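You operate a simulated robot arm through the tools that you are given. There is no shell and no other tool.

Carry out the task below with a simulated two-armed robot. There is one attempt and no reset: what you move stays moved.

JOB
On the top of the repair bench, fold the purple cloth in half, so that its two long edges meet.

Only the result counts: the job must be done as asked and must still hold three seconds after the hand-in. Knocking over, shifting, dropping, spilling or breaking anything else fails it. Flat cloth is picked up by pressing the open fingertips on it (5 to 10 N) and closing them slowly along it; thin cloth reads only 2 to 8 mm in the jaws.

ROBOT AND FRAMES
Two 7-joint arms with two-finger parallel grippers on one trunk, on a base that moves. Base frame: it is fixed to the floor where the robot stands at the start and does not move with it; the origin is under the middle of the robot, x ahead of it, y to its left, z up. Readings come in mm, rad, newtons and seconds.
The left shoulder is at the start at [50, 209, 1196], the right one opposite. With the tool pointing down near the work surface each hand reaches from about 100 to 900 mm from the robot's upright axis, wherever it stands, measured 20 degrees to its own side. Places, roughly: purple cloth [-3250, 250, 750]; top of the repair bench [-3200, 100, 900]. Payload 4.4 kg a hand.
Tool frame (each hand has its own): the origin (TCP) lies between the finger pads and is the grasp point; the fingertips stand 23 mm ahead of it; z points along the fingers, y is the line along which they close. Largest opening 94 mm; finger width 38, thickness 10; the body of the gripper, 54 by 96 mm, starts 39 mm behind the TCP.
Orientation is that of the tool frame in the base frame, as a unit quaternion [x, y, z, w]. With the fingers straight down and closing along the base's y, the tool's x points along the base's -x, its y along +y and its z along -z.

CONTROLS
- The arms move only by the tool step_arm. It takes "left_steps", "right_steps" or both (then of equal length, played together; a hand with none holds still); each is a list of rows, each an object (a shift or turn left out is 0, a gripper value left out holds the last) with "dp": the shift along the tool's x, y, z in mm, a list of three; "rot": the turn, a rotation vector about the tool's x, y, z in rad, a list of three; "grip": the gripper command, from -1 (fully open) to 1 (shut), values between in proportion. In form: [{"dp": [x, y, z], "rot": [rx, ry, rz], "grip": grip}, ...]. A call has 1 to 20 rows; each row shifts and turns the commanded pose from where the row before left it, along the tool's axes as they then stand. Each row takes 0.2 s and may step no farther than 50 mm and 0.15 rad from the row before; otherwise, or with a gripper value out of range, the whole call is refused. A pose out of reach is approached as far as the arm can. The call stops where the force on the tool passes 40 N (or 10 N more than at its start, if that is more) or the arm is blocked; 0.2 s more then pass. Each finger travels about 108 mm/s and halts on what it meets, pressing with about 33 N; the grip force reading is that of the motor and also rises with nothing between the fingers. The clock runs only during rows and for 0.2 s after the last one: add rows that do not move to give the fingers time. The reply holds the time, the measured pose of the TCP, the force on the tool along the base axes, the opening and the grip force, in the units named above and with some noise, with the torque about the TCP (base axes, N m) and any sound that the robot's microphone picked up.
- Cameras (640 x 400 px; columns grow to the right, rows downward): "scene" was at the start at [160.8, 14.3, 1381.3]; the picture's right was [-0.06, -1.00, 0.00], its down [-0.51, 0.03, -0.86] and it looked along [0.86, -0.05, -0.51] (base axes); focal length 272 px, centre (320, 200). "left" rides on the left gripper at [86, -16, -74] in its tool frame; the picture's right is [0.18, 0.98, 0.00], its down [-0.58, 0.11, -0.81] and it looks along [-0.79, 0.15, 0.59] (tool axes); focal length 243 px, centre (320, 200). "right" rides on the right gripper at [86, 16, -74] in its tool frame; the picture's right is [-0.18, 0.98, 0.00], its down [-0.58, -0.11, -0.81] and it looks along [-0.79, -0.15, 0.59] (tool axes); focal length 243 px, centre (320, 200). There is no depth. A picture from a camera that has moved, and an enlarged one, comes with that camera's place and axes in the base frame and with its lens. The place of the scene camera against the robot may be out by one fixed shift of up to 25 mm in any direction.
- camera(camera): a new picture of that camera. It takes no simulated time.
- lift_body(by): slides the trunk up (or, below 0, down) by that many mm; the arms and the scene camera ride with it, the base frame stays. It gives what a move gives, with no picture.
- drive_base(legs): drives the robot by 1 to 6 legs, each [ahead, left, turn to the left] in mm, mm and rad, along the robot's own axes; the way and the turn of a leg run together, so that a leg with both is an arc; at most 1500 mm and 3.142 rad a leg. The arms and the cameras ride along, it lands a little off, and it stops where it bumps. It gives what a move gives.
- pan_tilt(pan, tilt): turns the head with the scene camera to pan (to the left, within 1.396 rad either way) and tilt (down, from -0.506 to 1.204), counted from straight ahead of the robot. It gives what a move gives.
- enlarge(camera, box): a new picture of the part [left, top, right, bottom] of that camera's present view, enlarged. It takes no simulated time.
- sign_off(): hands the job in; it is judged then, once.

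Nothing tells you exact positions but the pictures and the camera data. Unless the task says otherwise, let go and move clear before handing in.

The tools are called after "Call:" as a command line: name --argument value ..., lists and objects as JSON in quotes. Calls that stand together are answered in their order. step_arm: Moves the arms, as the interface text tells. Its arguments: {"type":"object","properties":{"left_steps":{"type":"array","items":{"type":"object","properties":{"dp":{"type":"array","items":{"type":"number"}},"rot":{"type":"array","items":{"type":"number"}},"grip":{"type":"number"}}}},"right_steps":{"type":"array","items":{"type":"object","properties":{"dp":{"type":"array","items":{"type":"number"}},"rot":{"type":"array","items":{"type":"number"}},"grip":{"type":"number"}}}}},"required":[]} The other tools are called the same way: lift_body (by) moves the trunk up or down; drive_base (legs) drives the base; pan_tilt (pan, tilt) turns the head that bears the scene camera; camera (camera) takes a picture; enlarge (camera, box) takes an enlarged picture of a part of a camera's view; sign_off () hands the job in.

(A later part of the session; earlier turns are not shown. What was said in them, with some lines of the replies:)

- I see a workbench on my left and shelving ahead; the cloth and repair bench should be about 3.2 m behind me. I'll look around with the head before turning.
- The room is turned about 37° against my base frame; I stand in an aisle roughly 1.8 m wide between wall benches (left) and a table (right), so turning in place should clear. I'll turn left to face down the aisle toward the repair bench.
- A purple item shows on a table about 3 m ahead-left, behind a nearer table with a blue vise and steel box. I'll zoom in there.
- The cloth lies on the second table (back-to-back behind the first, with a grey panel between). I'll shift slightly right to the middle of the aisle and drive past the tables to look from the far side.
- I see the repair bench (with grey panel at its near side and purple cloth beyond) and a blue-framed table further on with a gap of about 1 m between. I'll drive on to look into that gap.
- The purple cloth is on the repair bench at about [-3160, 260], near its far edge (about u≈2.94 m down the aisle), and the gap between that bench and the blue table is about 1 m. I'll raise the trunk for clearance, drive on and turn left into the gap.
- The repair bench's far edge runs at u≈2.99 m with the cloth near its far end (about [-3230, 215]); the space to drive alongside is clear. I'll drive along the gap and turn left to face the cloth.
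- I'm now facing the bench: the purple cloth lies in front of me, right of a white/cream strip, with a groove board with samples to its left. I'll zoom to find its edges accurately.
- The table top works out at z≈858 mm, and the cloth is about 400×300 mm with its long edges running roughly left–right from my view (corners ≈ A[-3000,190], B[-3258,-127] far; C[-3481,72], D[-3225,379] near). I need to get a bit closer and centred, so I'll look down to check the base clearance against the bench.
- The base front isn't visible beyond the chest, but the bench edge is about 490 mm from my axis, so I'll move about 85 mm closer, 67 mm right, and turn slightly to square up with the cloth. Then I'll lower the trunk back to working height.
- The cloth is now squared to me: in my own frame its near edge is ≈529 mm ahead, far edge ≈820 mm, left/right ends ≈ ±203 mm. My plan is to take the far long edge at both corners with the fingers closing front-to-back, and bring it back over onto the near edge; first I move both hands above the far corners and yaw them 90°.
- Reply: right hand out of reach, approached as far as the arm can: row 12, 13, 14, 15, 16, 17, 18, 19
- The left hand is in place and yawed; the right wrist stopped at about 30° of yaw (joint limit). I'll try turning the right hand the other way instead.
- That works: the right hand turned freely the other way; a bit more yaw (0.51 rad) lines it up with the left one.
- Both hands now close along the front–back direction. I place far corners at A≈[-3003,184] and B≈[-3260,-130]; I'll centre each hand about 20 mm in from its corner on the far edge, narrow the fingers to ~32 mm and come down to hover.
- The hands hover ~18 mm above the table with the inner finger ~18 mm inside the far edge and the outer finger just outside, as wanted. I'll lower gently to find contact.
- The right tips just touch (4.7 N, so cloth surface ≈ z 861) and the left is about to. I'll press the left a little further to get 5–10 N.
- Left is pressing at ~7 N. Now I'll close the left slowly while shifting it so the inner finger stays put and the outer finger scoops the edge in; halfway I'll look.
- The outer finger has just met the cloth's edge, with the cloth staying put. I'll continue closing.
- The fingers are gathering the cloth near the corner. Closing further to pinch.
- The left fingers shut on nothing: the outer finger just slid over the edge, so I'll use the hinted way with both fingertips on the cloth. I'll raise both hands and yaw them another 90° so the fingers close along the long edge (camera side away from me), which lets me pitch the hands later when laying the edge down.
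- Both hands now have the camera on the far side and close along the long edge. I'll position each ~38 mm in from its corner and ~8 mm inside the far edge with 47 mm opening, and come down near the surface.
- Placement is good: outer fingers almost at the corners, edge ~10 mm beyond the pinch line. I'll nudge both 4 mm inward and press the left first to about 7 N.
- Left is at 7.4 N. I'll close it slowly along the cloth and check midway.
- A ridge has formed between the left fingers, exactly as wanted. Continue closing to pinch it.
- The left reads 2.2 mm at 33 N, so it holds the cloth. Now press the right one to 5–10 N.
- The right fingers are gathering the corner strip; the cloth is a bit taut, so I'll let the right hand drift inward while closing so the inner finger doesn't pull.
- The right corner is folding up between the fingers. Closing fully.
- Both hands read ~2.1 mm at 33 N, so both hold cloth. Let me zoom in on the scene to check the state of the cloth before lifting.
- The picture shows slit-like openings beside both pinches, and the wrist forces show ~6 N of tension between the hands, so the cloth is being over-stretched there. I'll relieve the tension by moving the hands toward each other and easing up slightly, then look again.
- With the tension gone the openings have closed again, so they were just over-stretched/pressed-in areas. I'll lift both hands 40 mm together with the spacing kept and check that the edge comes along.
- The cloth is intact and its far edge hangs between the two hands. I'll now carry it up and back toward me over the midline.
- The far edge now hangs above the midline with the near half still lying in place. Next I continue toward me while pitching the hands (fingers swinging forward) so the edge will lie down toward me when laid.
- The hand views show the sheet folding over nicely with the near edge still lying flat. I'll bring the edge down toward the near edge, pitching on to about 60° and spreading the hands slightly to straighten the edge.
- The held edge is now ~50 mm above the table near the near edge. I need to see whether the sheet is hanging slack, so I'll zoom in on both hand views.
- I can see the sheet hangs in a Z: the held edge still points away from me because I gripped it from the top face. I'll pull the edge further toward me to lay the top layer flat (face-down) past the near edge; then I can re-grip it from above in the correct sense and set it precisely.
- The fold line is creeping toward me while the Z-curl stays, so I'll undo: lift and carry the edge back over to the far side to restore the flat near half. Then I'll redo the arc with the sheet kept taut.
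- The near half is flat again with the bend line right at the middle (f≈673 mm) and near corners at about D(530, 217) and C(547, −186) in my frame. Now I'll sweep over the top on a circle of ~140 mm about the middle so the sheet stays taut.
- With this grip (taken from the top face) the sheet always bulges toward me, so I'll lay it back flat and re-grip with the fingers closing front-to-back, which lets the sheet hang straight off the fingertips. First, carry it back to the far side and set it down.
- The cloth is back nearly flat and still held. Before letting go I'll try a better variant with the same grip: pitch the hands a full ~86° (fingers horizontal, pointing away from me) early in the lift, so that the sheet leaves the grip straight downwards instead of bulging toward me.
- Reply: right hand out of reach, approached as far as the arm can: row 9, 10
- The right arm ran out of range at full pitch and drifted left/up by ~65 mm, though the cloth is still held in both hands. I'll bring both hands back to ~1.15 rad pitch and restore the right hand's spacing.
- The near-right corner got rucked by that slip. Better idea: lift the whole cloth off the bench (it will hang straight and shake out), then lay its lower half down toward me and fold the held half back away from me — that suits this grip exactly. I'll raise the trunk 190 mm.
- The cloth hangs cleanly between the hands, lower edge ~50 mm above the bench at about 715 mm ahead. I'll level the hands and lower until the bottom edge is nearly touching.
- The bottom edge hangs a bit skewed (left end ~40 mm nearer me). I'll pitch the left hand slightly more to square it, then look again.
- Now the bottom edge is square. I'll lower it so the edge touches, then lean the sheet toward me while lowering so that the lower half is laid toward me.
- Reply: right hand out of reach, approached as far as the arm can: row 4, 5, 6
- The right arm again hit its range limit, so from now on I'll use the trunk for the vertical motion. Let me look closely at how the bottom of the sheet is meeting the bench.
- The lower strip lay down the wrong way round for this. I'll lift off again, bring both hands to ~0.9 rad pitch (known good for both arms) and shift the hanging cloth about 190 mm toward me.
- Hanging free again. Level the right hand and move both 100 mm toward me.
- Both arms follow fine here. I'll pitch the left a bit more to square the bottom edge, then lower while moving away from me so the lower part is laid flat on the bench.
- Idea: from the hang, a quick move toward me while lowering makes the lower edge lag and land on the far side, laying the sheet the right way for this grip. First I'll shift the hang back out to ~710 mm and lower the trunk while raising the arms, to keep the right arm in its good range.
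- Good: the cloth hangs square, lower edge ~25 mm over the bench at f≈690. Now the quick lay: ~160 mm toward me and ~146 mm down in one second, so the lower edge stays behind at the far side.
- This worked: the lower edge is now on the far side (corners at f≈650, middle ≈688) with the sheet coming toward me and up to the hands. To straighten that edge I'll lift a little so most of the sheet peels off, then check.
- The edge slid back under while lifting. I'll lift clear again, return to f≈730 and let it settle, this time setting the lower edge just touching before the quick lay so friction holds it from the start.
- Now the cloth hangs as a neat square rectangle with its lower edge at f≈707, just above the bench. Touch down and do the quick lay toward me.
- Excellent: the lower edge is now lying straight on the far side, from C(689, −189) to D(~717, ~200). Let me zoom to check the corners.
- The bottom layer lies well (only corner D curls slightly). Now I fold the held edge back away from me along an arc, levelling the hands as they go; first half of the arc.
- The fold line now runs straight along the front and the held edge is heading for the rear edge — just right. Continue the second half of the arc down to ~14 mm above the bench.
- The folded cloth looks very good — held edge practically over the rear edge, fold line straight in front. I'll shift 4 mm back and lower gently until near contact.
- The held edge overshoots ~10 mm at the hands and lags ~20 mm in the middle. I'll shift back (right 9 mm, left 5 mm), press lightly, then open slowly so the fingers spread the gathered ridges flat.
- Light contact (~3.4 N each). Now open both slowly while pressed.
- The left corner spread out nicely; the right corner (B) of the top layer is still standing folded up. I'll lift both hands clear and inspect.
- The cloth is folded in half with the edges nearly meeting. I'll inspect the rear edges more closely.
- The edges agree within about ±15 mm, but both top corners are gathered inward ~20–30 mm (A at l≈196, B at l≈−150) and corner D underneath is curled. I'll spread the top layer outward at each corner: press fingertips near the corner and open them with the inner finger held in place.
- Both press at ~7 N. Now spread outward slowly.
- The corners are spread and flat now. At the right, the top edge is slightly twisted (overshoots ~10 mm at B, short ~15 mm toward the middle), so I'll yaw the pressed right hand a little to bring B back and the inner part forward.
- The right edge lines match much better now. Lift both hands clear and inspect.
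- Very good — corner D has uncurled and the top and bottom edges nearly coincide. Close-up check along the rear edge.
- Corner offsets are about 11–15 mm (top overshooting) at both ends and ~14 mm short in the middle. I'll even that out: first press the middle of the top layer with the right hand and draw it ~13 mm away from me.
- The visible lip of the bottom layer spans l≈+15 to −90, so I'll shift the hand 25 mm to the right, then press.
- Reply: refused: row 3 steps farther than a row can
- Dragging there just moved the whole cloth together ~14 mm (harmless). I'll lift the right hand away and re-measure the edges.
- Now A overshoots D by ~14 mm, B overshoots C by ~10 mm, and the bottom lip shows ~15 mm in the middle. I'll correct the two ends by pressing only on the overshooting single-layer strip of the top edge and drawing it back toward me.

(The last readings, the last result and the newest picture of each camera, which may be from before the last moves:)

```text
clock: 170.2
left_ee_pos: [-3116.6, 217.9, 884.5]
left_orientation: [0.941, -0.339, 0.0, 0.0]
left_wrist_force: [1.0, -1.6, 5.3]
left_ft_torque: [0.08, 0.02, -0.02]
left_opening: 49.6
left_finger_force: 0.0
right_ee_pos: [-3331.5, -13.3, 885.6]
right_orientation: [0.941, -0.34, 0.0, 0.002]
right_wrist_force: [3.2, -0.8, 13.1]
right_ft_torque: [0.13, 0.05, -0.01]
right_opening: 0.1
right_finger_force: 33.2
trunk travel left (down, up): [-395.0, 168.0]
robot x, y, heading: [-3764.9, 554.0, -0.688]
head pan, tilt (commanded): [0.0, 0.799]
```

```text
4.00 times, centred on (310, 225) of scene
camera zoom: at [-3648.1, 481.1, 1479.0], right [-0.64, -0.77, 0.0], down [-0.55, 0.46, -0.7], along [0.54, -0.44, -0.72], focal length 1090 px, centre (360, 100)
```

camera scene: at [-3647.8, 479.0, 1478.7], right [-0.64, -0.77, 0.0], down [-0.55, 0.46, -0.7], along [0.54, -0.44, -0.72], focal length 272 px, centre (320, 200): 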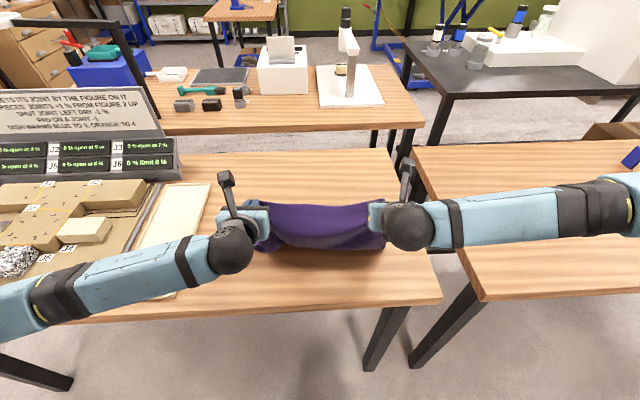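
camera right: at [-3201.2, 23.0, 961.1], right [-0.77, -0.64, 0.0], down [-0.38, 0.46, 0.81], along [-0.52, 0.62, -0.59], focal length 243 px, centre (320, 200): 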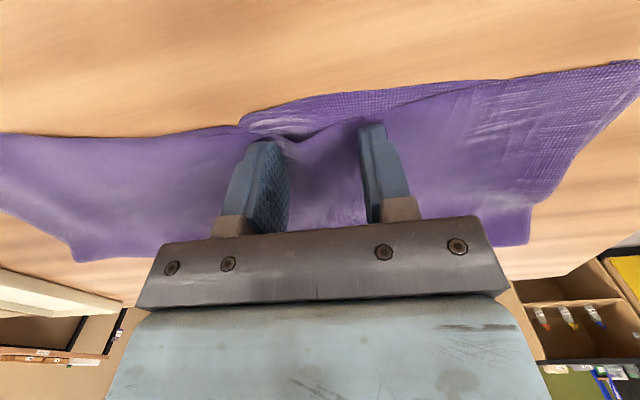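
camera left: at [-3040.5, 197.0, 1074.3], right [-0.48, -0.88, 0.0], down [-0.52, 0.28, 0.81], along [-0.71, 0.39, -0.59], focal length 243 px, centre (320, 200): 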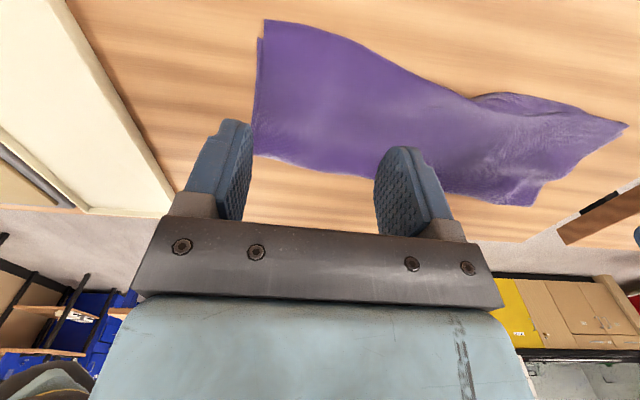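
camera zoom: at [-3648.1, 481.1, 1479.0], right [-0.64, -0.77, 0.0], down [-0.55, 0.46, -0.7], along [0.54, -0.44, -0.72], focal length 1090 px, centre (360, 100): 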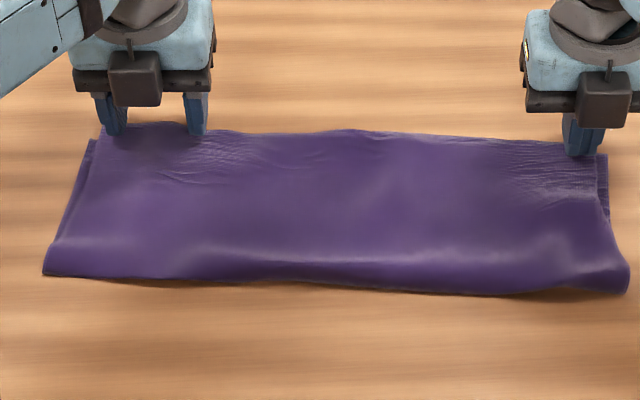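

The whole cloth again moved as one, so the layers are well seated on each other. I'll lift both hands clear and take a final careful look.

Call:
step_arm --left_steps '[{"dp": [0, 0, -5]}, {"dp": [0, 0, -30]}, {"dp": [0, 0, -40]}, {"dp": [0, 0, -40]}, {"dp": [0, 0, -30]}, {"dp": [0, 0, 0]}]' --right_steps '[{"dp": [0, 0, -5]}, {"dp": [0, 0, -30]}, {"dp": [0, 0, -40]}, {"dp": [0, 0, -40]}, {"dp": [0, 0, -30]}, {"dp": [0, 0, 0]}]'

Call:
camera --camera "scene"

Call:
enlarge --camera "left" --box '[200, 0, 640, 275]'

Call:
enlarge --camera "right" --box '[0, 0, 440, 275]'

Call:
enlarge --camera "scene" --box '[230, 195, 390, 255]'

```text
clock: 171.6
left_ee_pos: [-3116.0, 216.1, 1030.5]
left_orientation: [0.941, -0.338, -0.001, -0.001]
left_wrist_force: [0.0, 0.5, 0.0]
left_ft_torque: [-0.01, 0.0, -0.01]
left_opening: 50.0
left_finger_force: 0.0
right_ee_pos: [-3331.7, -12.8, 1030.3]
right_orientation: [0.941, -0.34, -0.001, 0.001]
right_wrist_force: [0.3, 1.2, 0.8]
right_ft_torque: [0.02, 0.0, 0.0]
right_opening: 0.2
right_finger_force: 33.0
trunk travel left (down, up): [-395.0, 168.0]
robot x, y, heading: [-3762.9, 554.5, -0.691]
head pan, tilt (commanded): [0.0, 0.799]
```

```text
taken
camera scene: at [-3646.4, 479.1, 1478.6], right [-0.64, -0.77, 0.0], down [-0.55, 0.46, -0.7], along [0.54, -0.44, -0.72], focal length 272 px, centre (320, 200)
```

scene: 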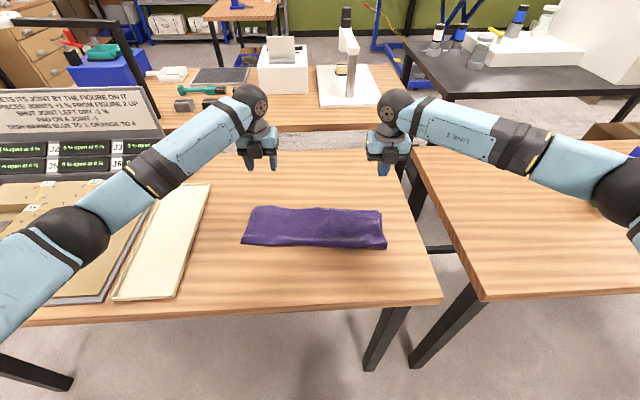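

```text
1.45 times, centred on (420, 138) of left
camera zoom: at [-3038.6, 174.7, 1104.5], right [-0.48, -0.88, 0.0], down [-0.52, 0.28, 0.81], along [-0.71, 0.39, -0.59], focal length 353 px, centre (174, 291)
```

zoom: 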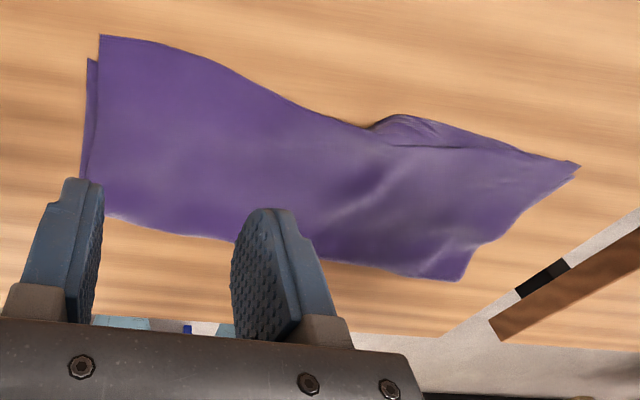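

```text
1.45 times, centred on (220, 138) of right
camera zoom: at [-3275.4, -80.0, 1105.7], right [-0.77, -0.64, 0.0], down [-0.38, 0.46, 0.81], along [-0.52, 0.62, -0.59], focal length 353 px, centre (466, 291)
```

zoom: 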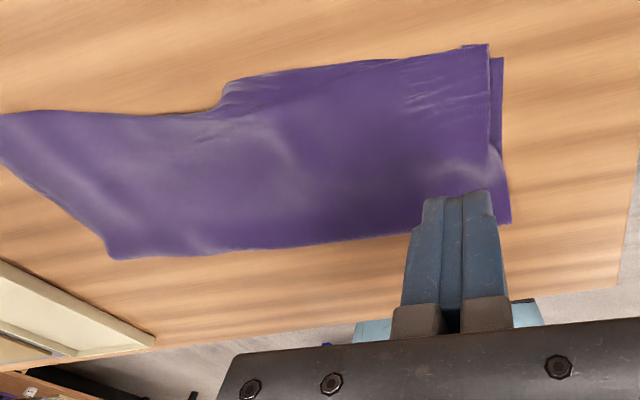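

```text
4.00 times, centred on (310, 225) of scene
camera zoom: at [-3646.4, 479.1, 1478.6], right [-0.64, -0.77, 0.0], down [-0.55, 0.46, -0.7], along [0.54, -0.44, -0.72], focal length 1090 px, centre (360, 100)
```

zoom: 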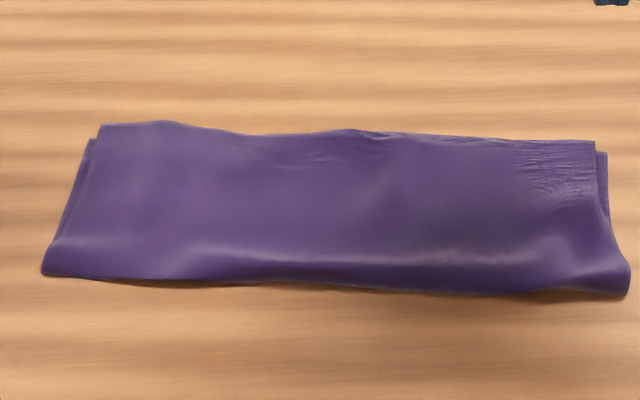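

Call:
enlarge --camera "right" --box '[130, 20, 350, 157]'

Call:
enlarge --camera "left" --box '[250, 15, 370, 90]'

Call:
enlarge --camera "scene" --box '[305, 200, 385, 250]'

```text
2.91 times, centred on (240, 88) of right
camera zoom: at [-3275.4, -80.0, 1105.7], right [-0.77, -0.64, 0.0], down [-0.38, 0.46, 0.81], along [-0.52, 0.62, -0.59], focal length 706 px, centre (553, 524)
```

zoom: 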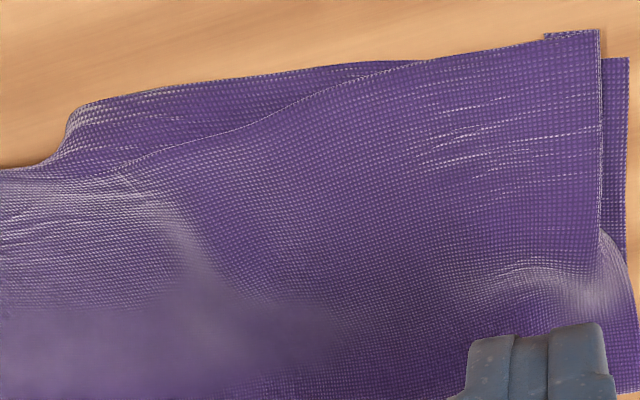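

```text
5.33 times, centred on (310, 52) of left
camera zoom: at [-3038.6, 174.7, 1104.5], right [-0.48, -0.88, 0.0], down [-0.52, 0.28, 0.81], along [-0.71, 0.39, -0.59], focal length 1294 px, centre (373, 987)
```

zoom: 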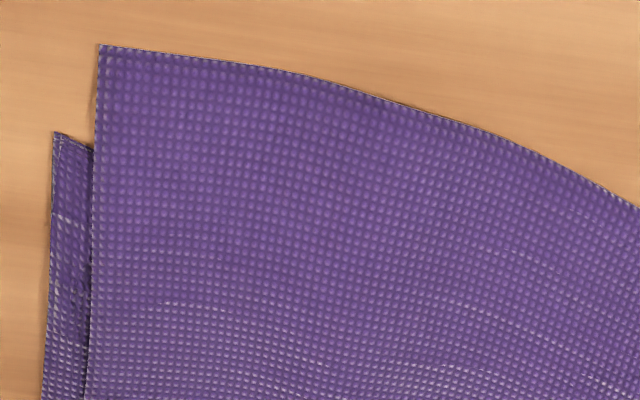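

```text
8.00 times, centred on (345, 225) of scene
camera zoom: at [-3646.4, 479.1, 1478.6], right [-0.64, -0.77, 0.0], down [-0.55, 0.46, -0.7], along [0.54, -0.44, -0.72], focal length 2180 px, centre (120, 0)
```

zoom: 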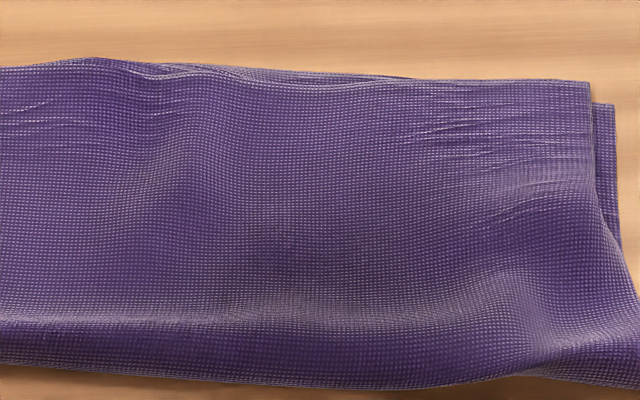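

The cloth lies folded in half on the repair bench: long edges meet within about 10–18 mm all along, fold line straight at the front, nothing else disturbed. I'll raise the hands well clear, check once more, and hand in.

Call:
step_arm --left_steps '[{"dp": [0, 0, -40]}, {"dp": [0, 0, -40]}, {"dp": [0, 0, -30]}, {"dp": [0, 0, 0]}, {"dp": [0, 0, 0]}, {"dp": [0, 0, 0]}]' --right_steps '[{"dp": [0, 0, -40]}, {"dp": [0, 0, -40]}, {"dp": [0, 0, -30]}, {"dp": [0, 0, 0]}, {"dp": [0, 0, 0]}, {"dp": [0, 0, 0]}]'

Call:
camera --camera "scene"

Call:
enlarge --camera "scene" --box '[230, 195, 390, 255]'

```text
clock: 173.0
left_ee_pos: [-3116.8, 216.6, 1139.8]
left_orientation: [0.941, -0.338, -0.001, 0.0]
left_wrist_force: [-0.6, -0.2, 0.2]
left_ft_torque: [-0.03, -0.01, 0.03]
left_opening: 49.9
left_finger_force: 0.0
right_ee_pos: [-3331.5, -12.3, 1138.4]
right_orientation: [0.94, -0.34, -0.001, 0.002]
right_wrist_force: [0.1, 0.2, 0.5]
right_ft_torque: [0.02, 0.0, -0.01]
right_opening: 0.0
right_finger_force: 32.7
trunk travel left (down, up): [-395.0, 168.0]
robot x, y, heading: [-3764.4, 554.5, -0.689]
head pan, tilt (commanded): [0.0, 0.799]
```

```text
taken
camera scene: at [-3646.9, 479.6, 1478.7], right [-0.64, -0.77, 0.0], down [-0.55, 0.46, -0.7], along [0.54, -0.44, -0.72], focal length 272 px, centre (320, 200)
```

scene: 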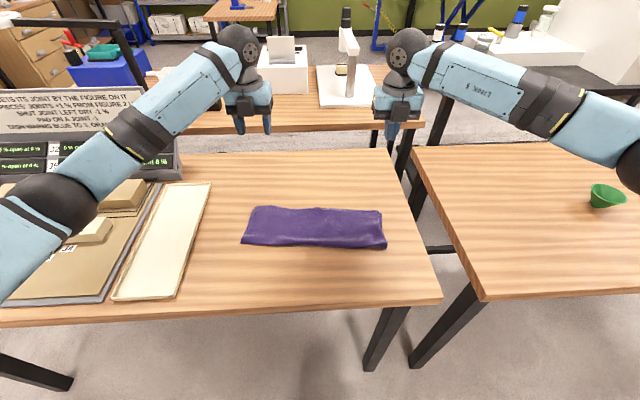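

```text
4.00 times, centred on (310, 225) of scene
camera zoom: at [-3646.9, 479.6, 1478.7], right [-0.64, -0.77, 0.0], down [-0.55, 0.46, -0.7], along [0.54, -0.44, -0.72], focal length 1090 px, centre (360, 100)
```

zoom: 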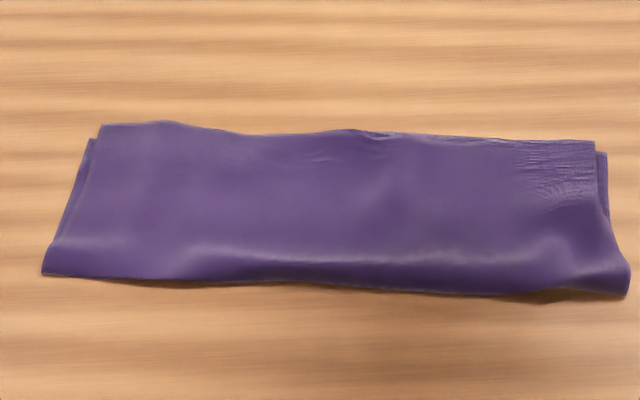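

The cloth is at rest, neatly folded in half on the repair bench with its long edges together, both hands empty and well clear, and nothing else moved. Handing in.

Call:
sign_off

```text
The job is handed in.
```

I folded the purple cloth in half on the repair bench and handed the job in. I have not seen the judge's result.

- **Edges:** by my camera measurements, the two long edges meet to within about 10–18 mm along their length. The top edge runs past the bottom one by about 10–15 mm at the ends. It falls up to about 18 mm short near the middle.
- **Fold line:** it runs straight along the near side, but the fold is slightly rounded rather than pressed flat.
- **Position:** while I was adjusting it, the whole cloth slid and turned a little. It also ended up turned over from how it started, and it lies entirely on the bench top.
- **Surroundings:** both hands are empty and about 250 mm above the cloth. I saw nothing else shifted or knocked over.
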